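You operate a simulated robot arm through the tools that you are given. There is no shell and no other tool.

The job below is to be done with a simulated robot arm. You get a single attempt, and the scene is never put back.

Task
Rivet holes 2 and 5 of the orange strip with black rivets.
Fine: turn the blue dial to the chart's value for that colour; set both with the blue squeezer and draw the strip out again; the other holes stay empty, the blue valve open.

The check looks at the end state, three seconds after you hand in, the way a careful person would. Anything else that was tipped, shoved, dropped, spilled or broken makes it a failure.

Robot
A 7-joint arm with a three-finger gripper, fixed in place. Base frame: the origin is at the foot of the arm, x ahead of it, y to its left, z up; the work surface is at about z = 0.86. Readings come in m, degrees, newtons and seconds.
Its first joint turns from -166.0 to 166.0 degrees. Payload 2.69 kg.
The TCP is the grasp point between the finger pads, 0.03 m short of the fingertips. In the tool frame z runs along the fingers and y along their closing line. Largest opening 0.128 m; the body of the gripper starts 0.117 m behind the TCP.
Orientation is told as [roll, pitch, yaw] about the base's x, y, z axes, in that order, counted from this pose: with the fingers straight down and closing along the base's y, the tool's x points along the base's -x, its y along +y and its z along -z.

Tools
- The arm moves only by the tool play_rows. Its argument "moves" is a list of rows, each a list of 7 numbers: the shift along the tool's x, y, z in m, then the turn, a rotation vector about the tool's x, y, z in degrees, then the closure in counts, from 0 (fully open) to 255 (shut). In form: [[dx, dy, dz, wx, wy, wz, gripper], ...]. A call has 1 to 20 rows; each row is the pose to reach, as a shift and turn from the pose commanded when the call began, along the tool's axes at that moment. A row lasts 0.2 s, in which the tool goes at most 0.05 m and 8.6 degrees; a call with a longer step from one row to the next is refused whole, and so is a gripper value outside its range. Where a pose cannot be reached the arm comes as near as it can. A force on the tool above 60 N (or 10 N above the force at the start of the call, whichever is more), or a blocked arm, ends the call early, and 0.2 s more pass. The fingers move at their own pace and stop on an object; they squeeze with about 38 N. The grip force told is the motor's: it shows also when the fingers shut on nothing. Time passes only in rows, and 0.2 s behind the last, so rows that repeat a pose let the fingers close. It gives the time, the measured TCP pose, the force on the tool (base axes), the opening and the grip force at its end, in the units of the frame above (readings bear some noise), with the torque about the TCP (base axes, N m) and any sound that the robot's microphone picked up, and new pictures: "pictures" is both (left out), scene, wrist or none.
- Cameras (640 x 400 px; columns grow to the right, rows downward): "scene" is fixed at [0.2227, 0.5006, 1.4788]; the picture's right is [0.04, -1.00, 0.00], its down [-0.59, -0.03, -0.80] and it looks along [0.80, 0.03, -0.59] (base axes); focal length 214 px, centre (320, 200). "wrist" rides on the gripper at [0.058, 0.054, -0.131] in the tool frame; the picture's right is [-0.68, 0.74, 0.00], its down [-0.62, -0.57, -0.55] and it looks along [-0.40, -0.37, 0.84] (tool axes); focal length 234 px, centre (320, 200). There is no depth. A picture from a camera that has moved, and an enlarged one, comes with that camera's place and axes in the base frame and with its lens.
- slide_trunk(by): slides the trunk up (or, below 0, down) by that many m; the arm rides with it, the base frame stays. It gives what a move gives, with no picture.
- inspect(camera, box): a new picture of the part [left, top, right, bottom] of that camera's present view, enlarged. It takes no simulated time.
- job_done(): hands the job in; it is judged then, once.

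Places have to be worked out from the pictures, the camera data and where the tool is seen. Open the gripper and draw the arm clear of the work before you hand the job in, unless the task says otherwise.

The tools are called after "Call:" by a JSON object that holds its "fn" and its "kwargs". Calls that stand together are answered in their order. play_rows: Moves the arm, as the interface text tells. Its arguments: {"type":"object","properties":{"moves":{"type":"array","items":{"type":"array","items":{"type":"number"}}},"pictures":{"type":"string","enum":["both","scene","wrist","none"]}},"required":["moves"]} The other tools are called the same way: slide_trunk (by) slides the trunk up or down; inspect (camera, box) takes an enlarged picture of a part of a camera's view; job_done () hands the job in.

At the start:

```text
t: 0.0
tcp_pos: [0.407, 0.5669, 1.3915]
ee_rot: [0.0, 0.0, 0.0]
wrist_force: [0.6, -0.7, 0.4]
wrist_torque: [0.01, 0.02, -0.01]
grip_width: 0.1277
grip_force: 0.1
trunk travel left (down, up): [-0.15, 0.2]
```

scene: 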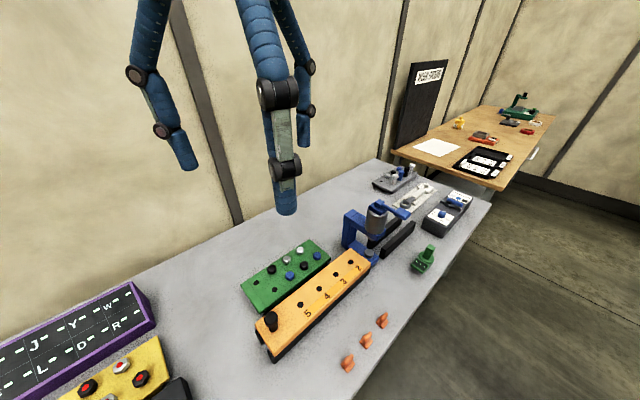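
wrist: 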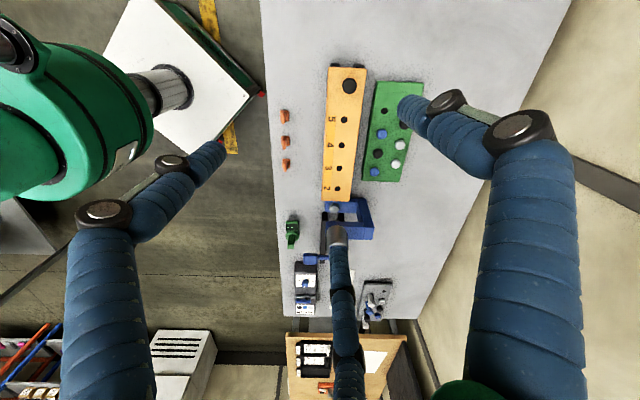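

I start by looking closely at the scene: the strip, the squeezer, the rivet block, the dial and the chart.

Call:
{"fn": "inspect", "kwargs": {"camera": "scene", "box": [230, 180, 430, 380]}}

Call:
{"fn": "inspect", "kwargs": {"camera": "scene", "box": [360, 140, 500, 280]}}

Call:
{"fn": "inspect", "kwargs": {"camera": "scene", "box": [380, 50, 560, 190]}}

Call:
{"fn": "inspect", "kwargs": {"camera": "wrist", "box": [260, 40, 440, 200]}}

Call:
{"fn": "inspect", "kwargs": {"camera": "wrist", "box": [260, 180, 440, 400]}}

```text
2.00 times, centred on (330, 280) of scene
camera zoom: at [0.2227, 0.5006, 1.4788], right [0.04, -1.0, 0.0], down [-0.59, -0.03, -0.8], along [0.8, 0.03, -0.59], focal length 429 px, centre (300, 40)
```

zoom: 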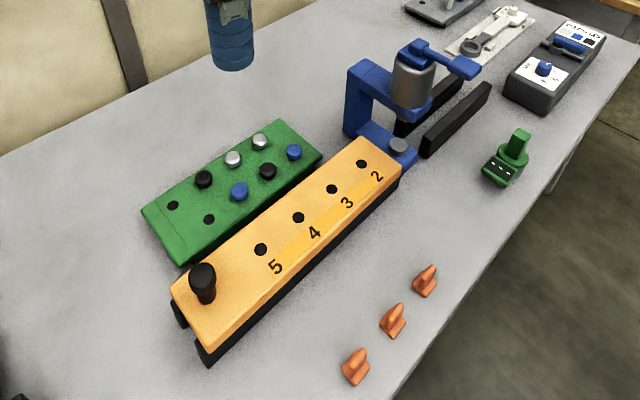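

```text
2.86 times, centred on (430, 210) of scene
camera zoom: at [0.2227, 0.5006, 1.4788], right [0.04, -1.0, 0.0], down [-0.59, -0.03, -0.8], along [0.8, 0.03, -0.59], focal length 613 px, centre (6, 171)
```

zoom: 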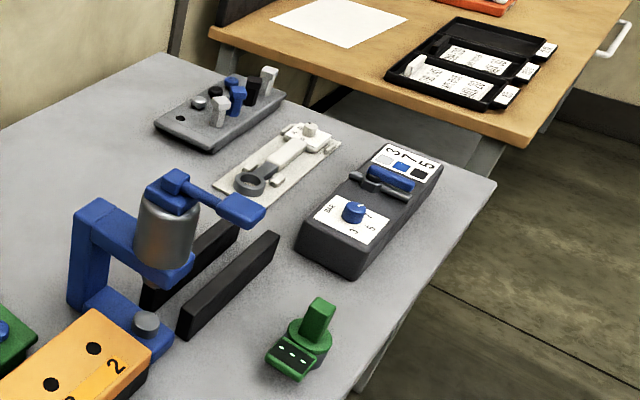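

```text
2.86 times, centred on (470, 120) of scene
camera zoom: at [0.2227, 0.5006, 1.4788], right [0.04, -1.0, 0.0], down [-0.59, -0.03, -0.8], along [0.8, 0.03, -0.59], focal length 613 px, centre (-109, 429)
```

zoom: 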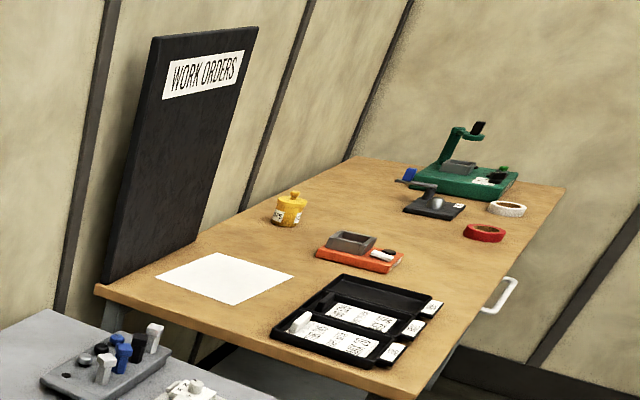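

```text
2.50 times, centred on (350, 120) of wrist
camera zoom: at [0.3485, 0.6185, 1.5207], right [0.68, 0.74, 0.0], down [0.62, -0.57, 0.55], along [0.4, -0.37, -0.84], focal length 585 px, centre (245, 400)
```

zoom: 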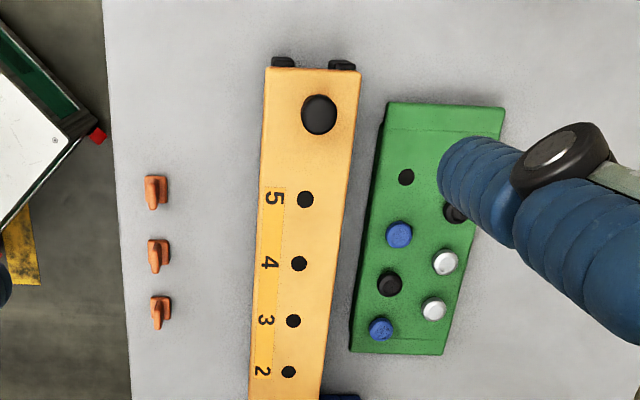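

```text
1.82 times, centred on (350, 290) of wrist
camera zoom: at [0.3485, 0.6185, 1.5207], right [0.68, 0.74, 0.0], down [0.62, -0.57, 0.55], along [0.4, -0.37, -0.84], focal length 426 px, centre (266, 36)
```

zoom: 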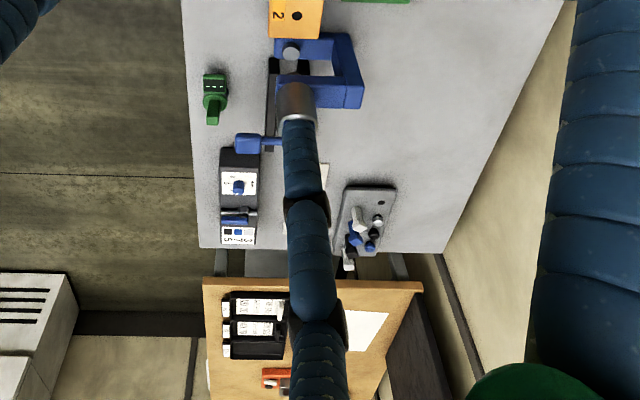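

The inspect pictures are crisp, so I zoom in further on the dial box, the squeezer, the green part, and the grey rack to read labels before moving.

Call:
{"fn": "inspect", "kwargs": {"camera": "scene", "box": [418, 184, 478, 240]}}

Call:
{"fn": "inspect", "kwargs": {"camera": "scene", "box": [335, 190, 425, 270]}}

Call:
{"fn": "inspect", "kwargs": {"camera": "scene", "box": [405, 240, 445, 280]}}

Call:
{"fn": "inspect", "kwargs": {"camera": "scene", "box": [370, 160, 440, 215]}}

Call:
{"fn": "inspect", "kwargs": {"camera": "scene", "box": [240, 235, 340, 315]}}

Call:
{"fn": "inspect", "kwargs": {"camera": "scene", "box": [0, 270, 200, 400]}}

```text
7.14 times, centred on (448, 212) of scene
camera zoom: at [0.2227, 0.5006, 1.4788], right [0.04, -1.0, 0.0], down [-0.59, -0.03, -0.8], along [0.8, 0.03, -0.59], focal length 1532 px, centre (-594, 114)
```

zoom: 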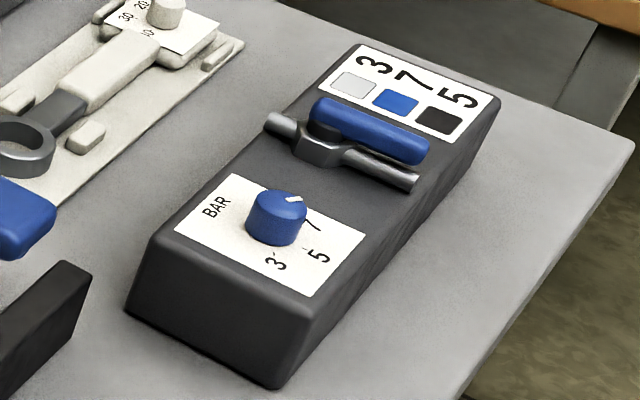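

```text
5.00 times, centred on (380, 230) of scene
camera zoom: at [0.2227, 0.5006, 1.4788], right [0.04, -1.0, 0.0], down [-0.59, -0.03, -0.8], along [0.8, 0.03, -0.59], focal length 1072 px, centre (20, 50)
```

zoom: 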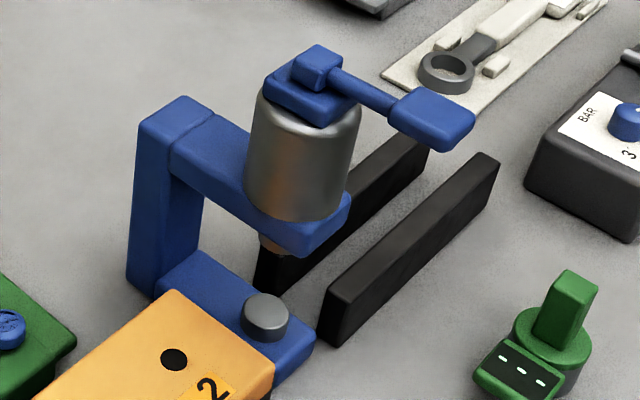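

```text
10.00 times, centred on (425, 260) of scene
camera zoom: at [0.2227, 0.5006, 1.4788], right [0.04, -1.0, 0.0], down [-0.59, -0.03, -0.8], along [0.8, 0.03, -0.59], focal length 2145 px, centre (-730, -400)
```

zoom: 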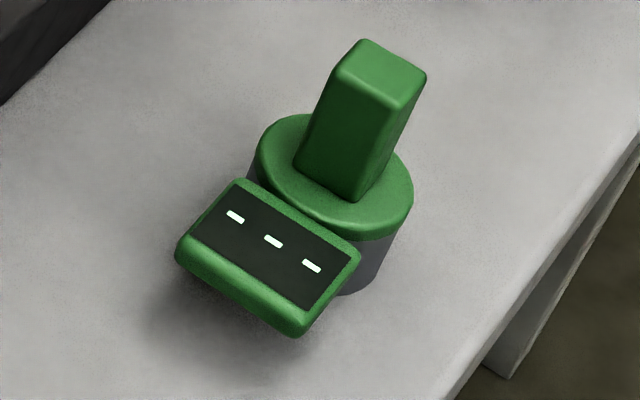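

```text
7.27 times, centred on (405, 188) of scene
camera zoom: at [0.2227, 0.5006, 1.4788], right [0.04, -1.0, 0.0], down [-0.59, -0.03, -0.8], along [0.8, 0.03, -0.59], focal length 1560 px, centre (-298, 291)
```

zoom: 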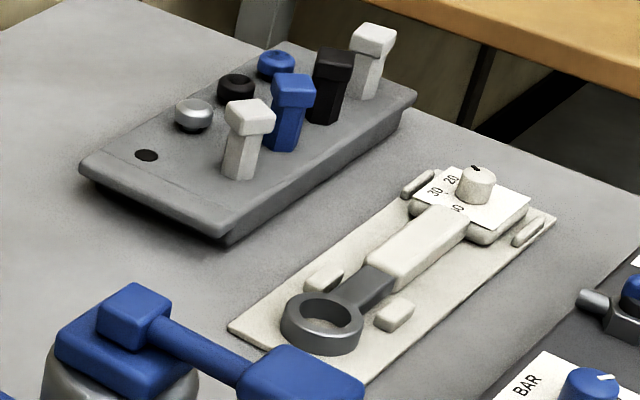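

```text
5.00 times, centred on (290, 275) of scene
camera zoom: at [0.2227, 0.5006, 1.4788], right [0.04, -1.0, 0.0], down [-0.59, -0.03, -0.8], along [0.8, 0.03, -0.59], focal length 1072 px, centre (470, -175)
```

zoom: 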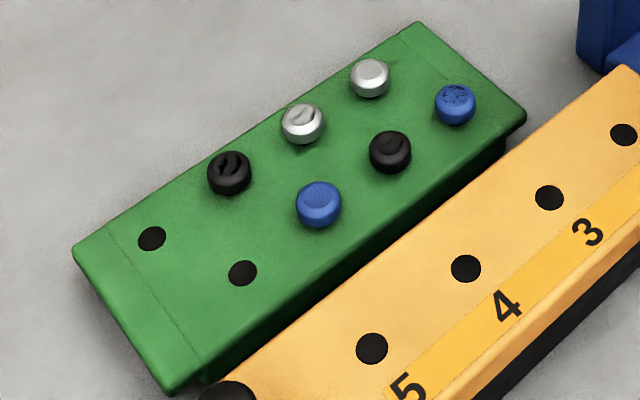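

```text
3.08 times, centred on (100, 335) of scene
camera zoom: at [0.2227, 0.5006, 1.4788], right [0.04, -1.0, 0.0], down [-0.59, -0.03, -0.8], along [0.8, 0.03, -0.59], focal length 660 px, centre (997, -215)
```

zoom: 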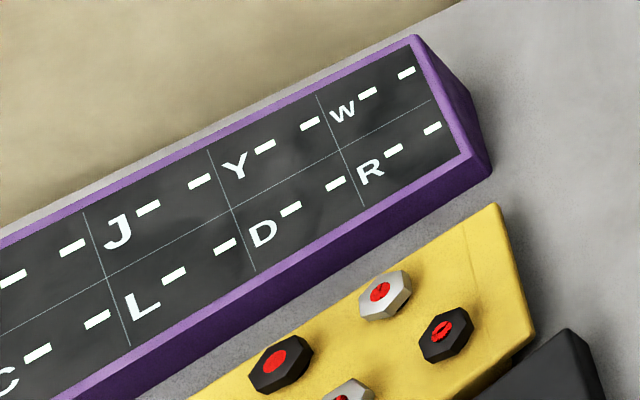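

Readings so far: the chart says silver 3, blue 7, black 5, the dial's mark is not at 5, and the valve handle lies along its pipe, so it is open. I move the hand over the squeezer to get a second view of the squeezer, lever and dial box, and shut the fingers in free air to see how they look.

Call:
{"fn": "play_rows", "kwargs": {"moves": [[-0.025, -0.027, 0.017, 0, 0, 0, 0], [-0.05, -0.054, 0.034, 0, 0, 0, 0], [-0.075, -0.081, 0.051, 0, 0, 0, 0], [-0.1, -0.108, 0.068, 0, 0, 0, 0], [-0.125, -0.135, 0.085, 0, 0, 0, 0], [-0.15, -0.162, 0.103, 0, 0, 0, 0], [-0.175, -0.189, 0.12, 0, 0, 0, 0], [-0.2, -0.216, 0.137, 0, 0, 0, 0], [-0.225, -0.243, 0.154, 0, 0, 0, 0], [-0.251, -0.271, 0.171, 0, 0, 0, 0], [-0.251, -0.271, 0.171, 0, 0, 0, 255], [-0.251, -0.271, 0.171, 0, 0, 0, 255], [-0.251, -0.271, 0.171, 0, 0, 0, 255]], "pictures": "both"}}

```text
t: 2.8
tcp_pos: [0.6582, 0.2951, 1.2193]
ee_rot: [0.1, -0.1, 0.1]
wrist_force: [0.2, -0.3, -0.2]
wrist_torque: [-0.04, -0.03, 0.01]
grip_width: 0.0023
grip_force: 32.0
trunk travel left (down, up): [-0.15, 0.2]
camera wrist: at [0.5996, 0.347, 1.3491], right [0.68, 0.74, 0.0], down [0.62, -0.57, 0.55], along [0.4, -0.37, -0.84], focal length 234 px, centre (320, 200)
```

scene: 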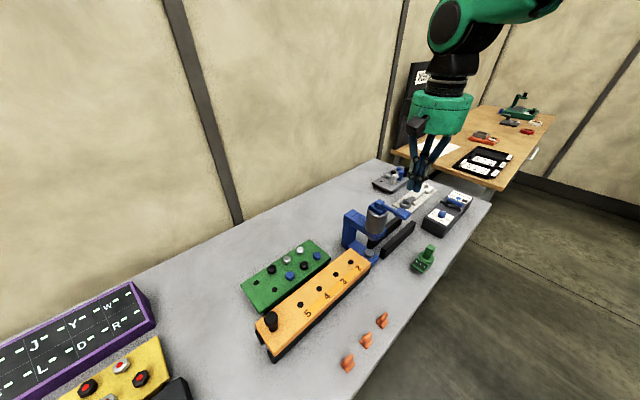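
wrist: 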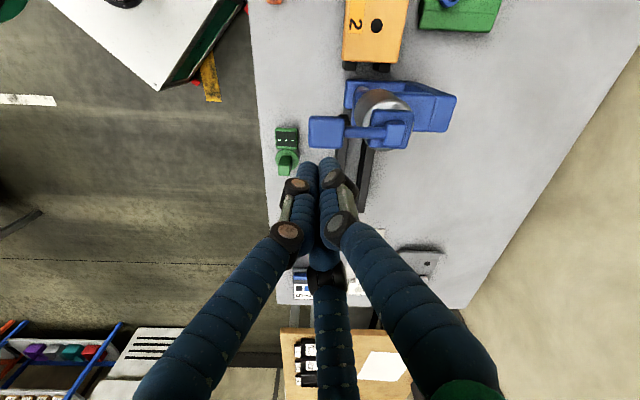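

The hand is drawn with three fingers meeting at the centre, so I will keep clearances for that shape. I zoom the wrist view onto the squeezer and its lever for a second sight line.

Call:
{"fn": "inspect", "kwargs": {"camera": "wrist", "box": [300, 60, 480, 220]}}

Call:
{"fn": "inspect", "kwargs": {"camera": "wrist", "box": [250, 0, 510, 160]}}

Call:
{"fn": "inspect", "kwargs": {"camera": "wrist", "box": [260, 100, 380, 320]}}

```text
2.50 times, centred on (390, 140) of wrist
camera zoom: at [0.5996, 0.347, 1.3491], right [0.68, 0.74, 0.0], down [0.62, -0.57, 0.55], along [0.4, -0.37, -0.84], focal length 585 px, centre (145, 350)
```

zoom: 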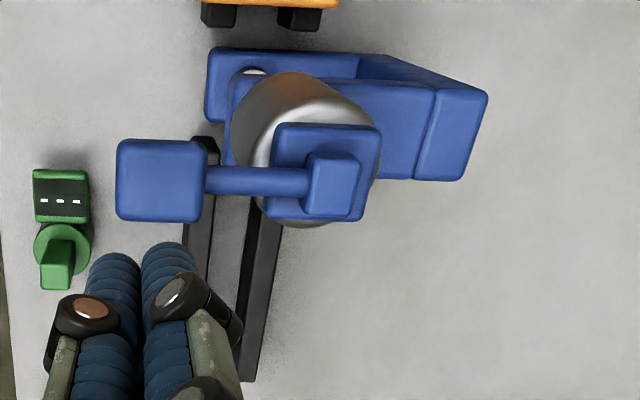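

```text
2.46 times, centred on (380, 80) of wrist
camera zoom: at [0.5996, 0.347, 1.3491], right [0.68, 0.74, 0.0], down [0.62, -0.57, 0.55], along [0.4, -0.37, -0.84], focal length 576 px, centre (172, 495)
```

zoom: 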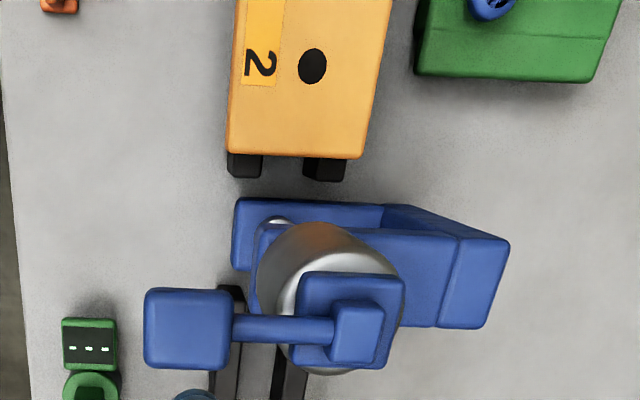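

```text
1.82 times, centred on (320, 210) of wrist
camera zoom: at [0.5996, 0.347, 1.3491], right [0.68, 0.74, 0.0], down [0.62, -0.57, 0.55], along [0.4, -0.37, -0.84], focal length 426 px, centre (320, 182)
```

zoom: 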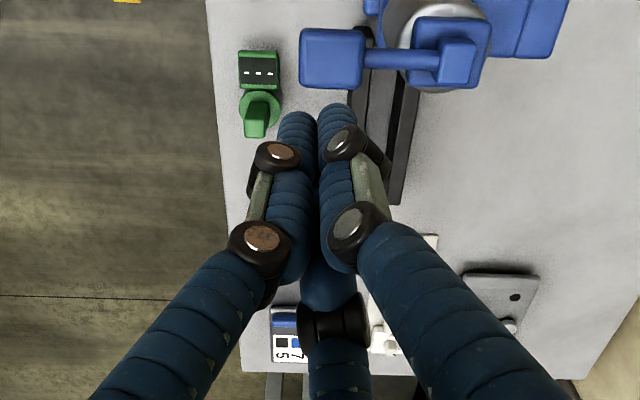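

From the two views I put the ram axis near (0.70, 0.355) and the lever pad near (0.655, 0.305, top about z 1.12), i.e. right under the fingertips, so I must stay high here. I zoom closer on the squeezer head, anvil and strip end.

Call:
{"fn": "inspect", "kwargs": {"camera": "scene", "box": [360, 195, 415, 230]}}

Call:
{"fn": "inspect", "kwargs": {"camera": "scene", "box": [335, 225, 400, 270]}}

Call:
{"fn": "inspect", "kwargs": {"camera": "scene", "box": [250, 300, 320, 365]}}

Call:
{"fn": "inspect", "kwargs": {"camera": "scene", "box": [430, 190, 465, 222]}}

```text
11.43 times, centred on (388, 212) of scene
camera zoom: at [0.2227, 0.5006, 1.4788], right [0.04, -1.0, 0.0], down [-0.59, -0.03, -0.8], along [0.8, 0.03, -0.59], focal length 2451 px, centre (-451, 57)
```

zoom: 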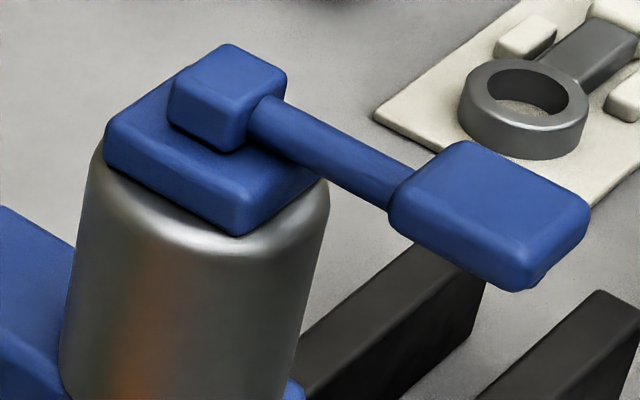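

```text
8.89 times, centred on (368, 248) of scene
camera zoom: at [0.2227, 0.5006, 1.4788], right [0.04, -1.0, 0.0], down [-0.59, -0.03, -0.8], along [0.8, 0.03, -0.59], focal length 1906 px, centre (-102, -222)
```

zoom: 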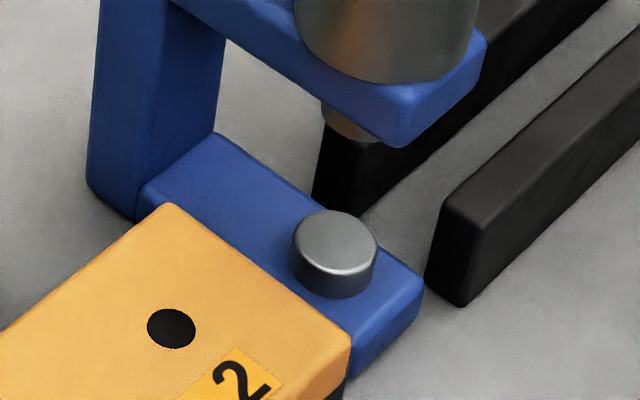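

```text
6.15 times, centred on (285, 332) of scene
camera zoom: at [0.2227, 0.5006, 1.4788], right [0.04, -1.0, 0.0], down [-0.59, -0.03, -0.8], along [0.8, 0.03, -0.59], focal length 1320 px, centre (535, -615)
```

zoom: 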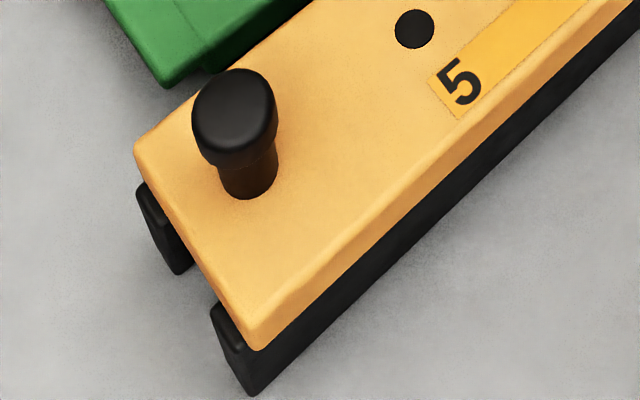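

```text
12.50 times, centred on (448, 206) of scene
camera zoom: at [0.2227, 0.5006, 1.4788], right [0.04, -1.0, 0.0], down [-0.59, -0.03, -0.8], along [0.8, 0.03, -0.59], focal length 2681 px, centre (-1274, 125)
```

zoom: 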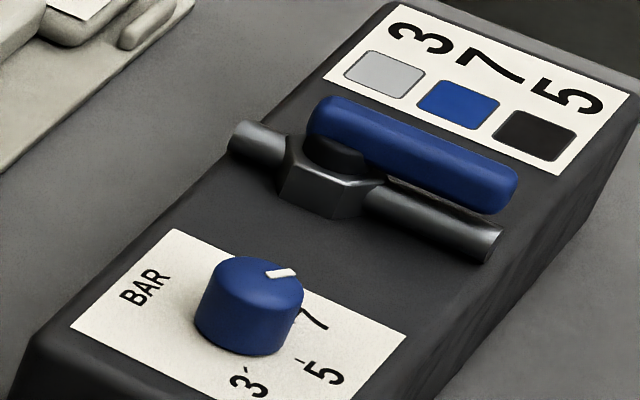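

The squeezer's ram sits over a round anvil and the strip lies on two short black rails. I look at the shut hand from the scene camera to judge how far its fingers bulge.

Call:
{"fn": "inspect", "kwargs": {"camera": "scene", "box": [395, 70, 485, 205]}}

```text
2.96 times, centred on (440, 138) of scene
camera zoom: at [0.2227, 0.5006, 1.4788], right [0.04, -1.0, 0.0], down [-0.59, -0.03, -0.8], along [0.8, 0.03, -0.59], focal length 636 px, centre (-36, 385)
```

zoom: 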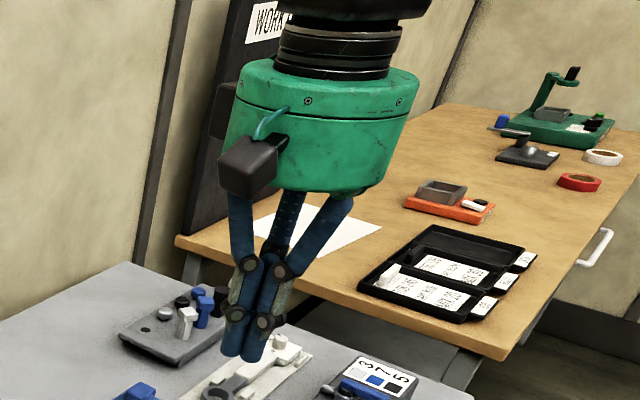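

Now I go over the strip and rivet block (TCP about (0.435, 0.70, 1.2)) with the fingers half open, to measure the holes and rivets from near by.

Call:
{"fn": "play_rows", "kwargs": {"moves": [[0.02, 0.037, -0.02, 0, 0, 0, 168], [0.04, 0.074, -0.02, 0, 0, 0, 168], [0.06, 0.111, -0.02, 0, 0, 0, 168], [0.08, 0.148, -0.02, 0, 0, 0, 168], [0.1, 0.185, -0.02, 0, 0, 0, 168], [0.12, 0.222, -0.02, 0, 0, 0, 168], [0.14, 0.26, -0.01, 0, 0, 0, 168], [0.16, 0.297, -0.01, 0, 0, 0, 168], [0.18, 0.334, 0.0, 0, 0, 0, 168], [0.202, 0.371, 0.01, 0, 0, 0, 168], [0.223, 0.408, 0.019, 0, 0, 0, 168], [0.223, 0.408, 0.019, 0, 0, 0, 168]], "pictures": "both"}}

```text
t: 5.4
tcp_pos: [0.4346, 0.705, 1.2007]
ee_rot: [0.1, 0.1, -0.1]
wrist_force: [-0.1, -0.5, 0.4]
wrist_torque: [-0.1, -0.06, 0.0]
grip_width: 0.0437
grip_force: 0.1
trunk travel left (down, up): [-0.15, 0.2]
camera wrist: at [0.3765, 0.7569, 1.33], right [0.68, 0.74, 0.0], down [0.62, -0.57, 0.55], along [0.4, -0.37, -0.84], focal length 234 px, centre (320, 200)
```

scene: 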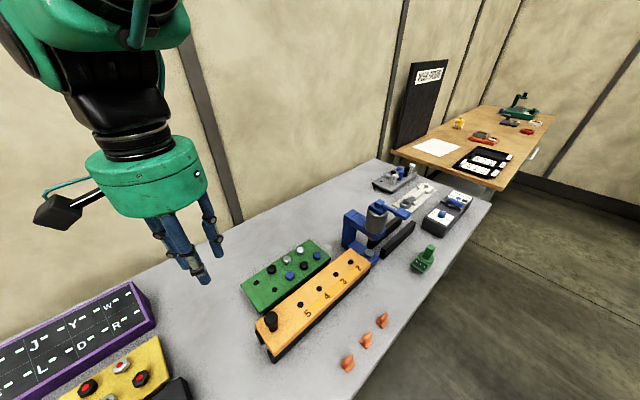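
wrist: 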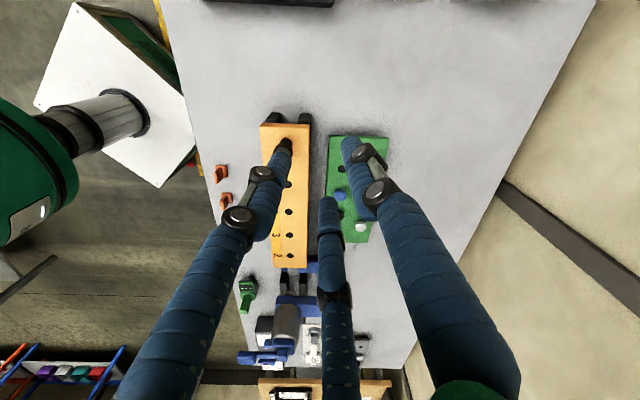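

The fingers hide much of the view. I move so that the camera sits right above the strip and block (TCP about (0.588, 0.526, 1.12)), which puts them in the clear upper part of the picture.

Call:
{"fn": "play_rows", "kwargs": {"moves": [[-0.025, -0.03, 0.013, 0, 0, 0, 0], [-0.05, -0.06, 0.027, 0, 0, 0, 0], [-0.075, -0.09, 0.04, 0, 0, 0, 0], [-0.1, -0.12, 0.054, 0, 0, 0, 0], [-0.125, -0.15, 0.068, 0, 0, 0, 0], [-0.153, -0.179, 0.082, 0, 0, 0, 0], [-0.153, -0.179, 0.082, 0, 0, 0, 0]], "pictures": "wrist"}}

```text
t: 7.0
tcp_pos: [0.5897, 0.5247, 1.1181]
ee_rot: [-0.1, 0.0, 0.1]
wrist_force: [0.4, -0.6, 0.8]
wrist_torque: [0.05, 0.05, 0.0]
grip_width: 0.1278
grip_force: 0.1
trunk travel left (down, up): [-0.15, 0.2]
camera wrist: at [0.5307, 0.5764, 1.2474], right [0.68, 0.74, 0.0], down [0.62, -0.57, 0.55], along [0.4, -0.37, -0.84], focal length 234 px, centre (320, 200)
```

wrist: 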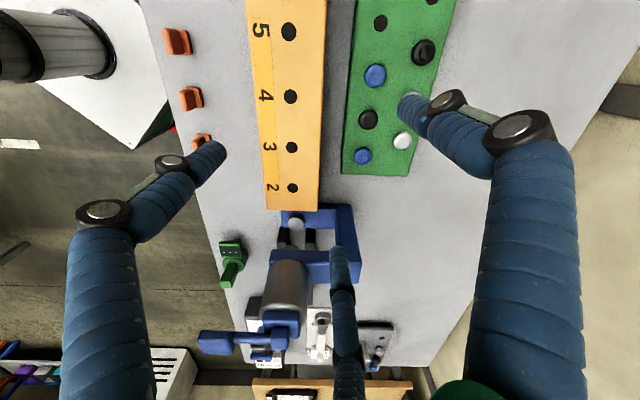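

This view is clear; I zoom in on holes 2 to 5 and on the rivets to triangulate them.

Call:
{"fn": "inspect", "kwargs": {"camera": "wrist", "box": [230, 0, 450, 130]}}

Call:
{"fn": "inspect", "kwargs": {"camera": "wrist", "box": [240, 80, 440, 220]}}

Call:
{"fn": "inspect", "kwargs": {"camera": "wrist", "box": [190, 180, 390, 380]}}

Call:
{"fn": "inspect", "kwargs": {"camera": "scene", "box": [240, 235, 400, 365]}}

```text
2.91 times, centred on (340, 65) of wrist
camera zoom: at [0.5307, 0.5764, 1.2474], right [0.68, 0.74, 0.0], down [0.62, -0.57, 0.55], along [0.4, -0.37, -0.84], focal length 681 px, centre (262, 593)
```

zoom: 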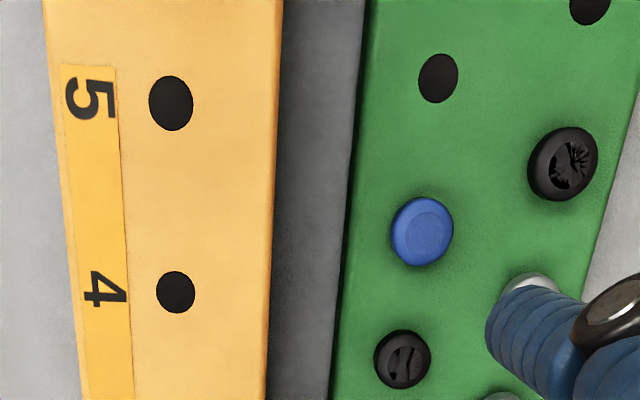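

```text
2.86 times, centred on (340, 150) of wrist
camera zoom: at [0.5307, 0.5764, 1.2474], right [0.68, 0.74, 0.0], down [0.62, -0.57, 0.55], along [0.4, -0.37, -0.84], focal length 669 px, centre (263, 343)
```

zoom: 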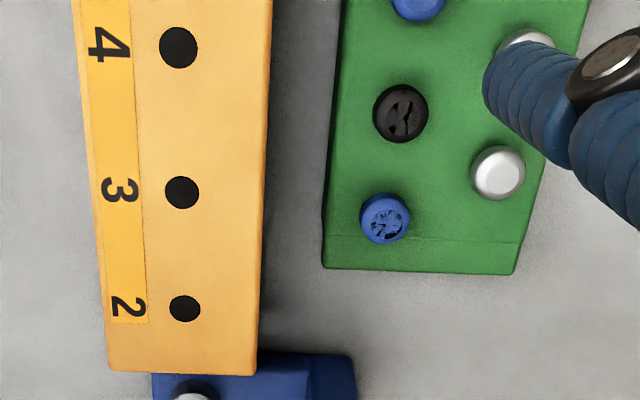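

```text
2.00 times, centred on (290, 280) of wrist
camera zoom: at [0.5307, 0.5764, 1.2474], right [0.68, 0.74, 0.0], down [0.62, -0.57, 0.55], along [0.4, -0.37, -0.84], focal length 468 px, centre (380, 40)
```

zoom: 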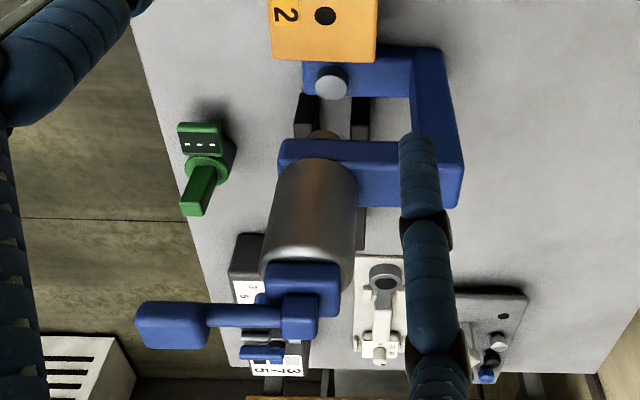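

```text
3.08 times, centred on (320, 300) of scene
camera zoom: at [0.2227, 0.5006, 1.4788], right [0.04, -1.0, 0.0], down [-0.59, -0.03, -0.8], along [0.8, 0.03, -0.59], focal length 660 px, centre (320, -108)
```

zoom: 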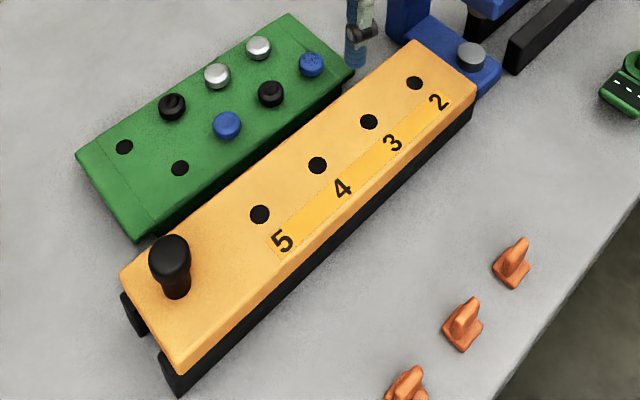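

Triangulated: hole 5 ≈ (0.499, 0.561), hole 2 ≈ (0.634, 0.426), strip top z ≈ 0.944; the nearer black rivet ≈ (0.638, 0.5685) with its head top at z ≈ 0.915 on the block top at z ≈ 0.901. I go to a hover above that rivet with the fingers at about 42 mm and check the alignment.

Call:
{"fn": "play_rows", "kwargs": {"moves": [[-0.016, 0.015, 0.03, 0, 0, 0, 174], [-0.032, 0.03, 0.06, 0, 0, 0, 174], [-0.0483, 0.0438, 0.09, 0, 0, 0, 174], [-0.0483, 0.0438, 0.118, 0, 0, 0, 174], [-0.0483, 0.0438, 0.118, 0, 0, 0, 174]], "pictures": "both"}}

```text
t: 8.2
tcp_pos: [0.6363, 0.5689, 0.9999]
ee_rot: [0.0, -0.1, -0.1]
wrist_force: [0.0, 0.3, 0.0]
wrist_torque: [-0.01, -0.02, -0.01]
grip_width: 0.0407
grip_force: 0.1
trunk travel left (down, up): [-0.15, 0.2]
camera wrist: at [0.5777, 0.6208, 1.1304], right [0.68, 0.74, 0.0], down [0.62, -0.57, 0.55], along [0.4, -0.37, -0.84], focal length 234 px, centre (320, 200)
```

scene: 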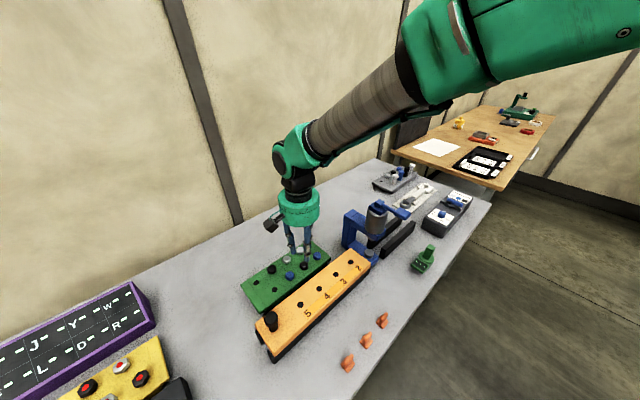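
wrist: 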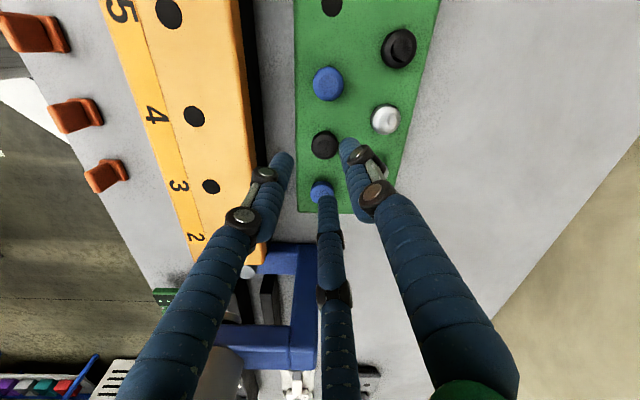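

The black rivet sits nearly under the finger centre in the picture. I zoom in to measure the remaining offset before going down.

Call:
{"fn": "inspect", "kwargs": {"camera": "wrist", "box": [260, 90, 400, 210]}}

Call:
{"fn": "inspect", "kwargs": {"camera": "scene", "box": [255, 200, 345, 300]}}

```text
3.33 times, centred on (330, 150) of wrist
camera zoom: at [0.5777, 0.6208, 1.1304], right [0.68, 0.74, 0.0], down [0.62, -0.57, 0.55], along [0.4, -0.37, -0.84], focal length 781 px, centre (287, 367)
```

zoom: 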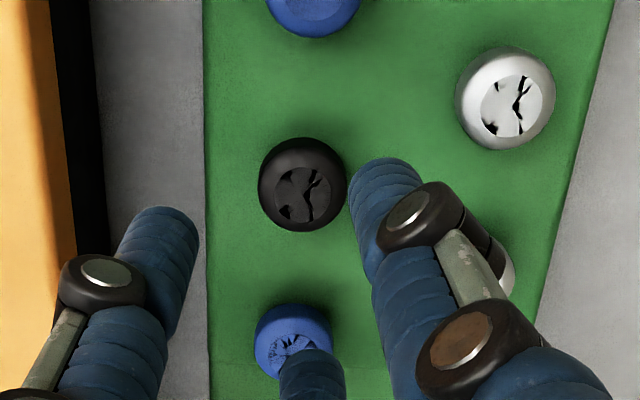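

```text
4.00 times, centred on (300, 250) of scene
camera zoom: at [0.2227, 0.5006, 1.4788], right [0.04, -1.0, 0.0], down [-0.59, -0.03, -0.8], along [0.8, 0.03, -0.59], focal length 858 px, centre (400, 0)
```

zoom: 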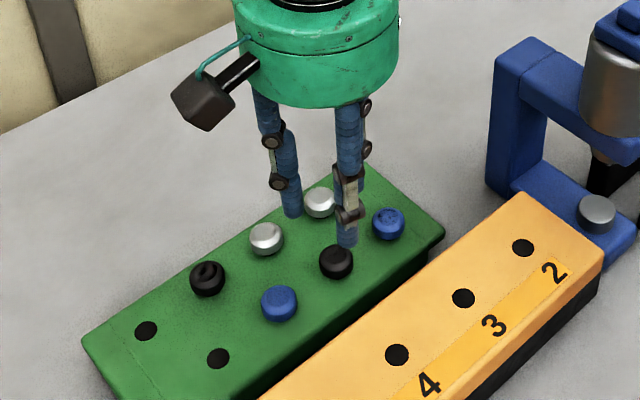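

The fingers should move about 5 mm toward +x to be centred on the rivet (my estimate (0.641, 0.5695)). I shift and lower until the tips are just above the head, then look again.

Call:
{"fn": "play_rows", "kwargs": {"moves": [[-0.0047, 0.0007, 0.02, 0, 0, 0, 174], [-0.0047, 0.0007, 0.045, 0, 0, 0, 174], [-0.0047, 0.0007, 0.045, 0, 0, 0, 174]], "pictures": "wrist"}}

Call:
{"fn": "inspect", "kwargs": {"camera": "wrist", "box": [260, 100, 380, 220]}}

Call:
{"fn": "inspect", "kwargs": {"camera": "scene", "box": [280, 230, 330, 280]}}

```text
t: 9.0
tcp_pos: [0.6423, 0.5691, 0.9548]
ee_rot: [-0.1, 0.0, 0.0]
wrist_force: [-0.2, 0.9, -0.5]
wrist_torque: [-0.02, 0.03, 0.01]
grip_width: 0.0406
grip_force: 0.0
trunk travel left (down, up): [-0.15, 0.2]
camera wrist: at [0.5829, 0.6212, 1.0852], right [0.68, 0.74, 0.0], down [0.62, -0.57, 0.55], along [0.4, -0.37, -0.84], focal length 234 px, centre (320, 200)
```

wrist: 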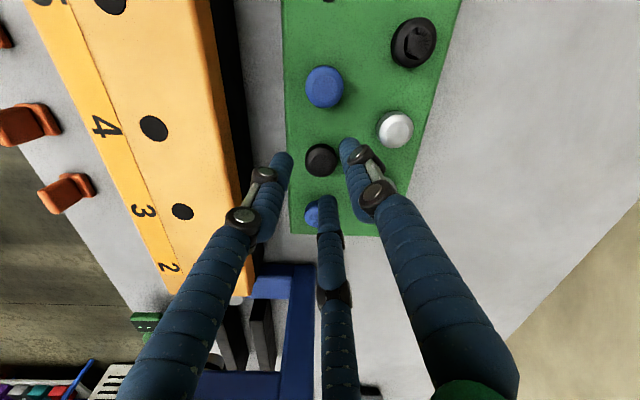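

```text
3.33 times, centred on (320, 160) of wrist
camera zoom: at [0.5829, 0.6212, 1.0852], right [0.68, 0.74, 0.0], down [0.62, -0.57, 0.55], along [0.4, -0.37, -0.84], focal length 781 px, centre (320, 333)
```

zoom: 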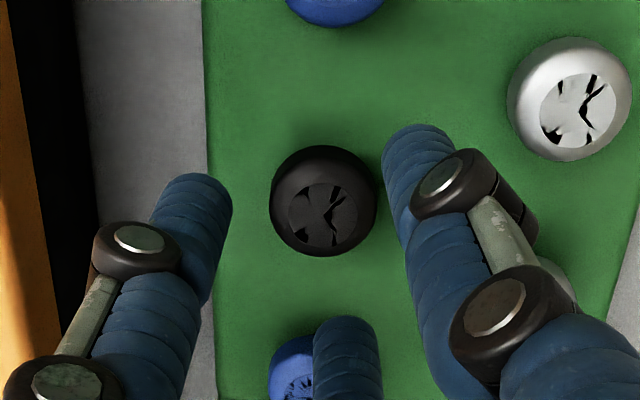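

```text
8.00 times, centred on (305, 255) of scene
camera zoom: at [0.2227, 0.5006, 1.4788], right [0.04, -1.0, 0.0], down [-0.59, -0.03, -0.8], along [0.8, 0.03, -0.59], focal length 1716 px, centre (440, -240)
```

zoom: 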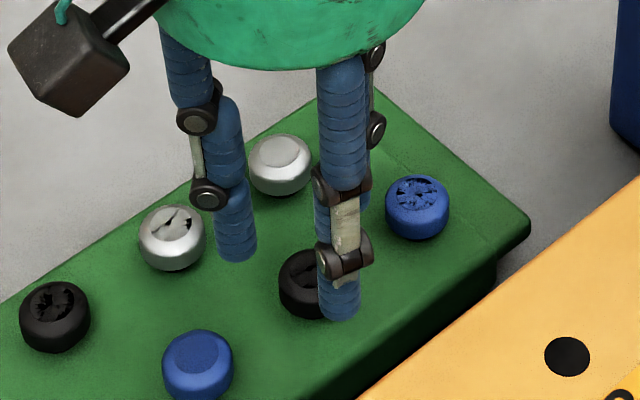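

The rivet head lies about 2 mm toward the +y finger, so I shift +2 mm in y, lower to TCP z ≈ 0.934 (tips just above the block) and close on the head.

Call:
{"fn": "play_rows", "kwargs": {"moves": [[0.0, 0.002, 0.01, 0, 0, 0, 174], [0.0, 0.002, 0.021, 0, 0, 0, 174], [0.0, 0.002, 0.021, 0, 0, 0, 174]], "pictures": "wrist"}}

Call:
{"fn": "inspect", "kwargs": {"camera": "wrist", "box": [260, 100, 380, 220]}}

Call:
{"fn": "inspect", "kwargs": {"camera": "scene", "box": [280, 230, 330, 280]}}

```text
t: 9.8
tcp_pos: [0.6412, 0.5704, 0.9359]
ee_rot: [-0.1, 0.0, 0.0]
wrist_force: [-0.2, 0.0, -0.7]
wrist_torque: [-0.01, -0.01, 0.0]
grip_width: 0.0407
grip_force: 0.0
trunk travel left (down, up): [-0.15, 0.2]
camera wrist: at [0.5823, 0.6229, 1.0648], right [0.68, 0.74, 0.0], down [0.62, -0.57, 0.55], along [0.4, -0.37, -0.84], focal length 234 px, centre (320, 200)
```

wrist: 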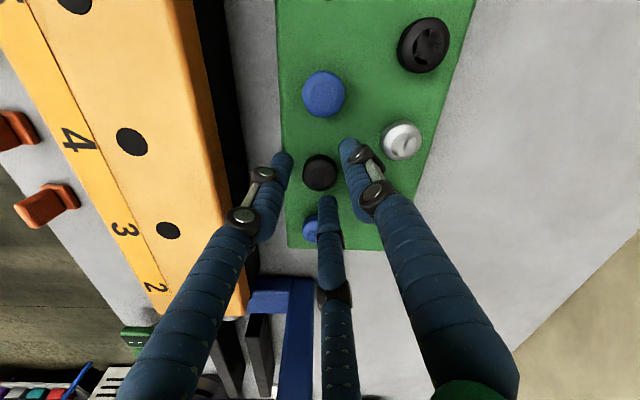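

```text
3.33 times, centred on (320, 160) of wrist
camera zoom: at [0.5823, 0.6229, 1.0648], right [0.68, 0.74, 0.0], down [0.62, -0.57, 0.55], along [0.4, -0.37, -0.84], focal length 781 px, centre (320, 333)
```

zoom: 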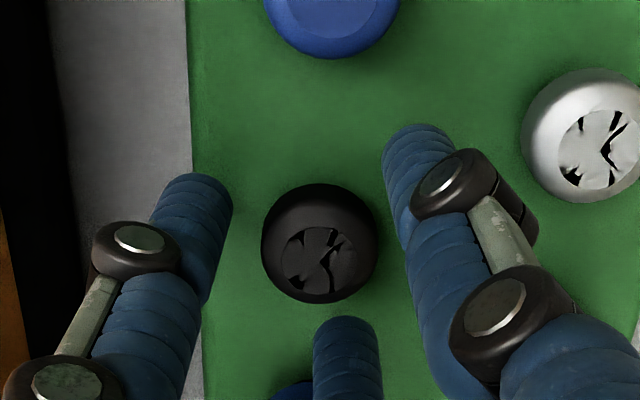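

```text
8.00 times, centred on (305, 255) of scene
camera zoom: at [0.2227, 0.5006, 1.4788], right [0.04, -1.0, 0.0], down [-0.59, -0.03, -0.8], along [0.8, 0.03, -0.59], focal length 1716 px, centre (440, -240)
```

zoom: 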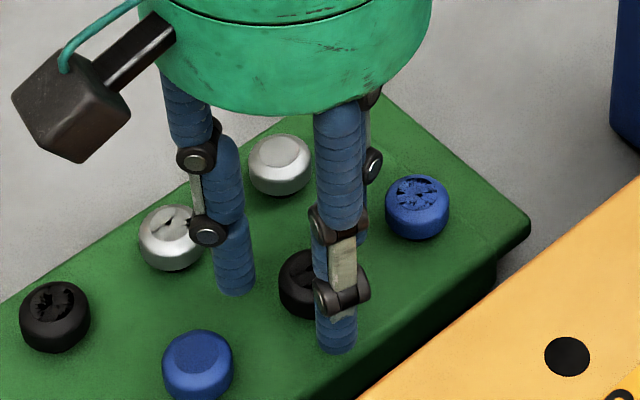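

The head is now exactly centred between the fingers and the tips are a few mm above the block. I close on it.

Call:
{"fn": "play_rows", "kwargs": {"moves": [[0, 0, 0, 0, 0, 0, 200], [0, 0, 0, 0, 0, 0, 255], [0, 0, 0, 0, 0, 0, 255], [0, 0, 0, 0, 0, 0, 255]], "pictures": "wrist"}}

Call:
{"fn": "inspect", "kwargs": {"camera": "wrist", "box": [260, 100, 380, 220]}}

```text
t: 10.8
tcp_pos: [0.6413, 0.5702, 0.9357]
ee_rot: [0.0, 0.0, 0.0]
wrist_force: [1.4, -2.7, 0.2]
wrist_torque: [-0.09, -0.05, 0.03]
grip_width: 0.025
grip_force: 38.1
trunk travel left (down, up): [-0.15, 0.2]
camera wrist: at [0.5823, 0.6226, 1.0647], right [0.68, 0.74, 0.0], down [0.62, -0.57, 0.55], along [0.4, -0.37, -0.84], focal length 234 px, centre (320, 200)
```

wrist: 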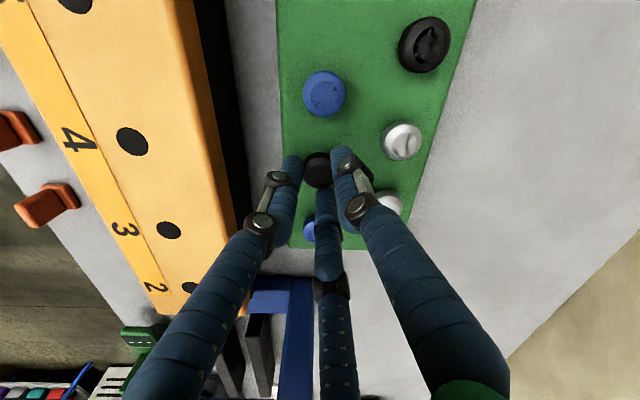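

```text
3.33 times, centred on (320, 160) of wrist
camera zoom: at [0.5823, 0.6226, 1.0647], right [0.68, 0.74, 0.0], down [0.62, -0.57, 0.55], along [0.4, -0.37, -0.84], focal length 781 px, centre (320, 333)
```

zoom: 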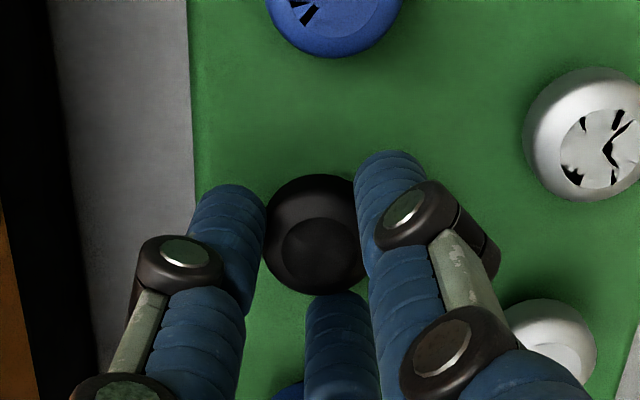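

The grip holds at 25 mm width with 38 N. I lift straight up 8 cm and check that the rivet comes along upright.

Call:
{"fn": "play_rows", "kwargs": {"moves": [[0, 0, -0.015, 0, 0, 0, 255], [0, 0, -0.04, 0, 0, 0, 255], [0, 0, -0.08, 0, 0, 0, 255], [0, 0, -0.1, 0, 0, 0, 255], [0, 0, -0.1, 0, 0, 0, 255]], "pictures": "both"}}

Call:
{"fn": "inspect", "kwargs": {"camera": "wrist", "box": [260, 100, 380, 220]}}

Call:
{"fn": "inspect", "kwargs": {"camera": "scene", "box": [275, 200, 335, 270]}}

```text
t: 12.0
tcp_pos: [0.642, 0.5707, 1.034]
ee_rot: [0.0, 0.0, 0.0]
wrist_force: [-0.5, -0.5, -0.7]
wrist_torque: [0.0, -0.02, -0.02]
grip_width: 0.025
grip_force: 37.7
trunk travel left (down, up): [-0.15, 0.2]
camera wrist: at [0.5826, 0.6229, 1.1643], right [0.68, 0.74, 0.0], down [0.62, -0.57, 0.55], along [0.4, -0.37, -0.84], focal length 234 px, centre (320, 200)
```

scene: 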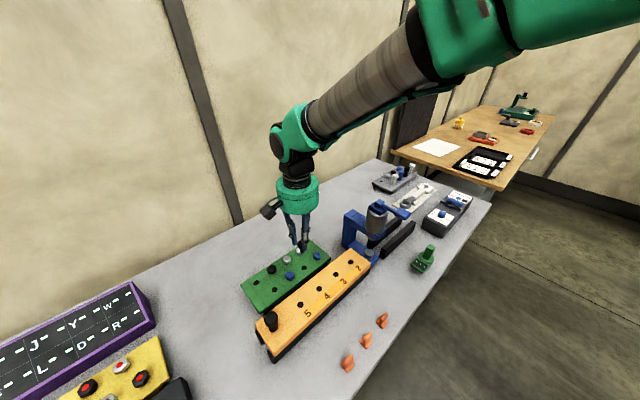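
wrist: 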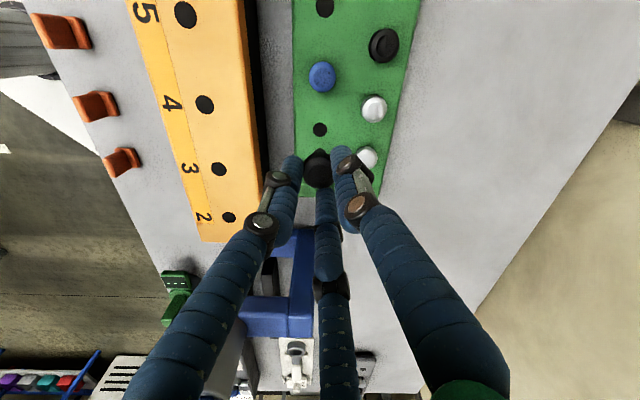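

```text
3.33 times, centred on (320, 160) of wrist
camera zoom: at [0.5826, 0.6229, 1.1643], right [0.68, 0.74, 0.0], down [0.62, -0.57, 0.55], along [0.4, -0.37, -0.84], focal length 781 px, centre (320, 333)
```

zoom: 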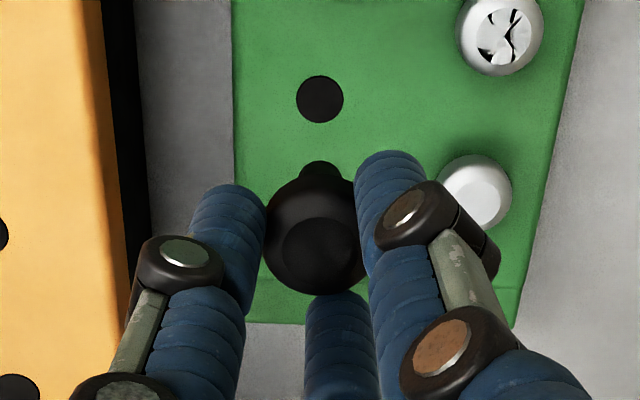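

```text
5.71 times, centred on (305, 235) of scene
camera zoom: at [0.2227, 0.5006, 1.4788], right [0.04, -1.0, 0.0], down [-0.59, -0.03, -0.8], along [0.8, 0.03, -0.59], focal length 1226 px, centre (406, 0)
```

zoom: 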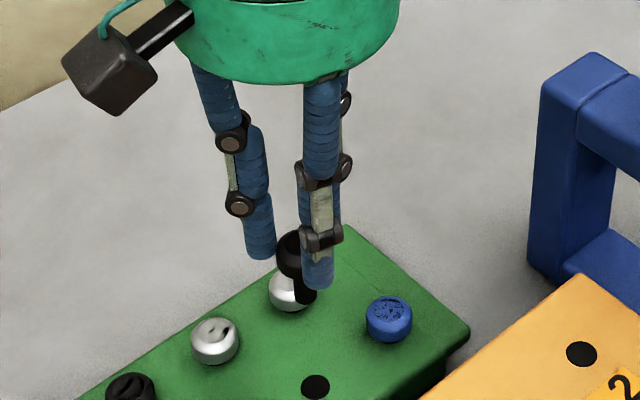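

The rivet hangs upright in the grip, shank down, and its empty hole is visible for calibration. I move to hover over strip hole 2, keeping the same height above the strip top so I can compare the hole's place in the picture.

Call:
{"fn": "play_rows", "kwargs": {"moves": [[0.0, 0.0, -0.043, 0, 0, 0, 255], [0.002, -0.036, -0.043, 0, 0, 0, 255], [0.0035, -0.075, -0.043, 0, 0, 0, 255], [0.005, -0.11, -0.043, 0, 0, 0, 255], [0.0066, -0.1438, -0.043, 0, 0, 0, 255], [0.0066, -0.1438, -0.043, 0, 0, 0, 255]], "pictures": "both"}}

Call:
{"fn": "inspect", "kwargs": {"camera": "wrist", "box": [260, 100, 380, 220]}}

Call:
{"fn": "inspect", "kwargs": {"camera": "scene", "box": [320, 180, 410, 270]}}

```text
t: 13.4
tcp_pos: [0.6336, 0.4274, 1.078]
ee_rot: [0.0, -0.1, 0.0]
wrist_force: [0.4, 0.6, -0.2]
wrist_torque: [0.04, 0.0, 0.0]
grip_width: 0.025
grip_force: 38.0
trunk travel left (down, up): [-0.15, 0.2]
camera wrist: at [0.5752, 0.4785, 1.208], right [0.68, 0.74, 0.0], down [0.62, -0.57, 0.55], along [0.4, -0.37, -0.84], focal length 234 px, centre (320, 200)
```

scene: 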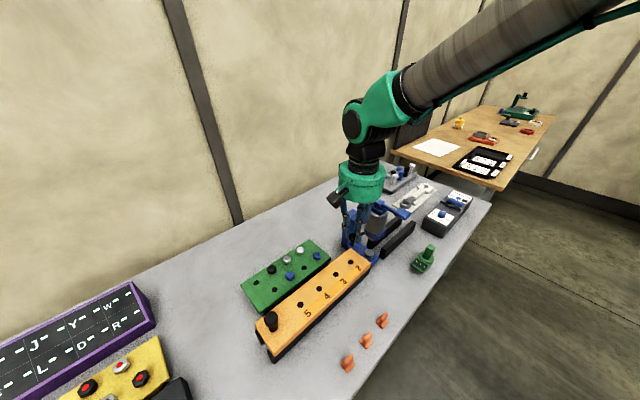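
wrist: 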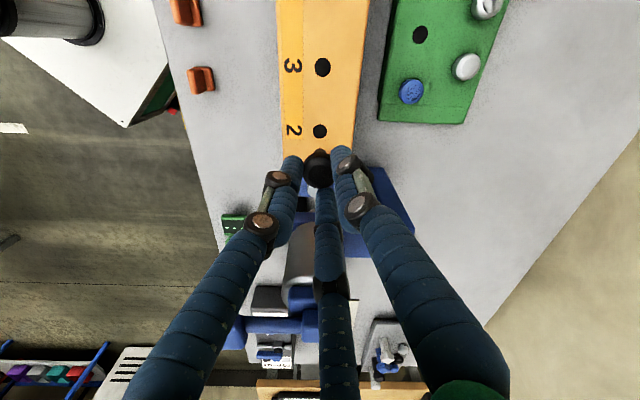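

```text
3.33 times, centred on (320, 160) of wrist
camera zoom: at [0.5752, 0.4785, 1.208], right [0.68, 0.74, 0.0], down [0.62, -0.57, 0.55], along [0.4, -0.37, -0.84], focal length 781 px, centre (320, 333)
```

zoom: 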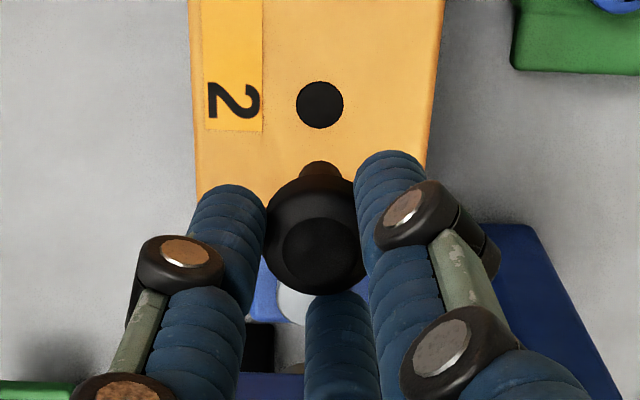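

```text
4.44 times, centred on (365, 225) of scene
camera zoom: at [0.2227, 0.5006, 1.4788], right [0.04, -1.0, 0.0], down [-0.59, -0.03, -0.8], along [0.8, 0.03, -0.59], focal length 953 px, centre (120, 89)
```

zoom: 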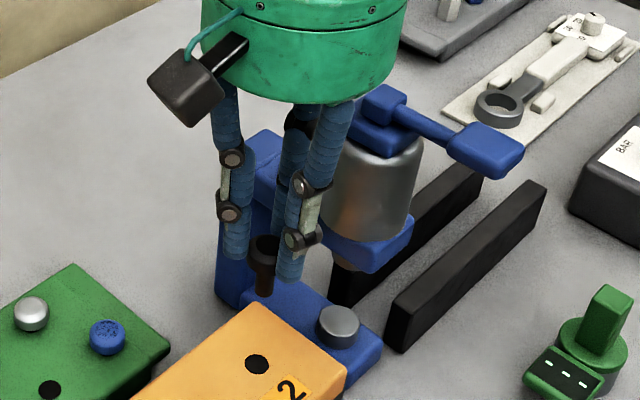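

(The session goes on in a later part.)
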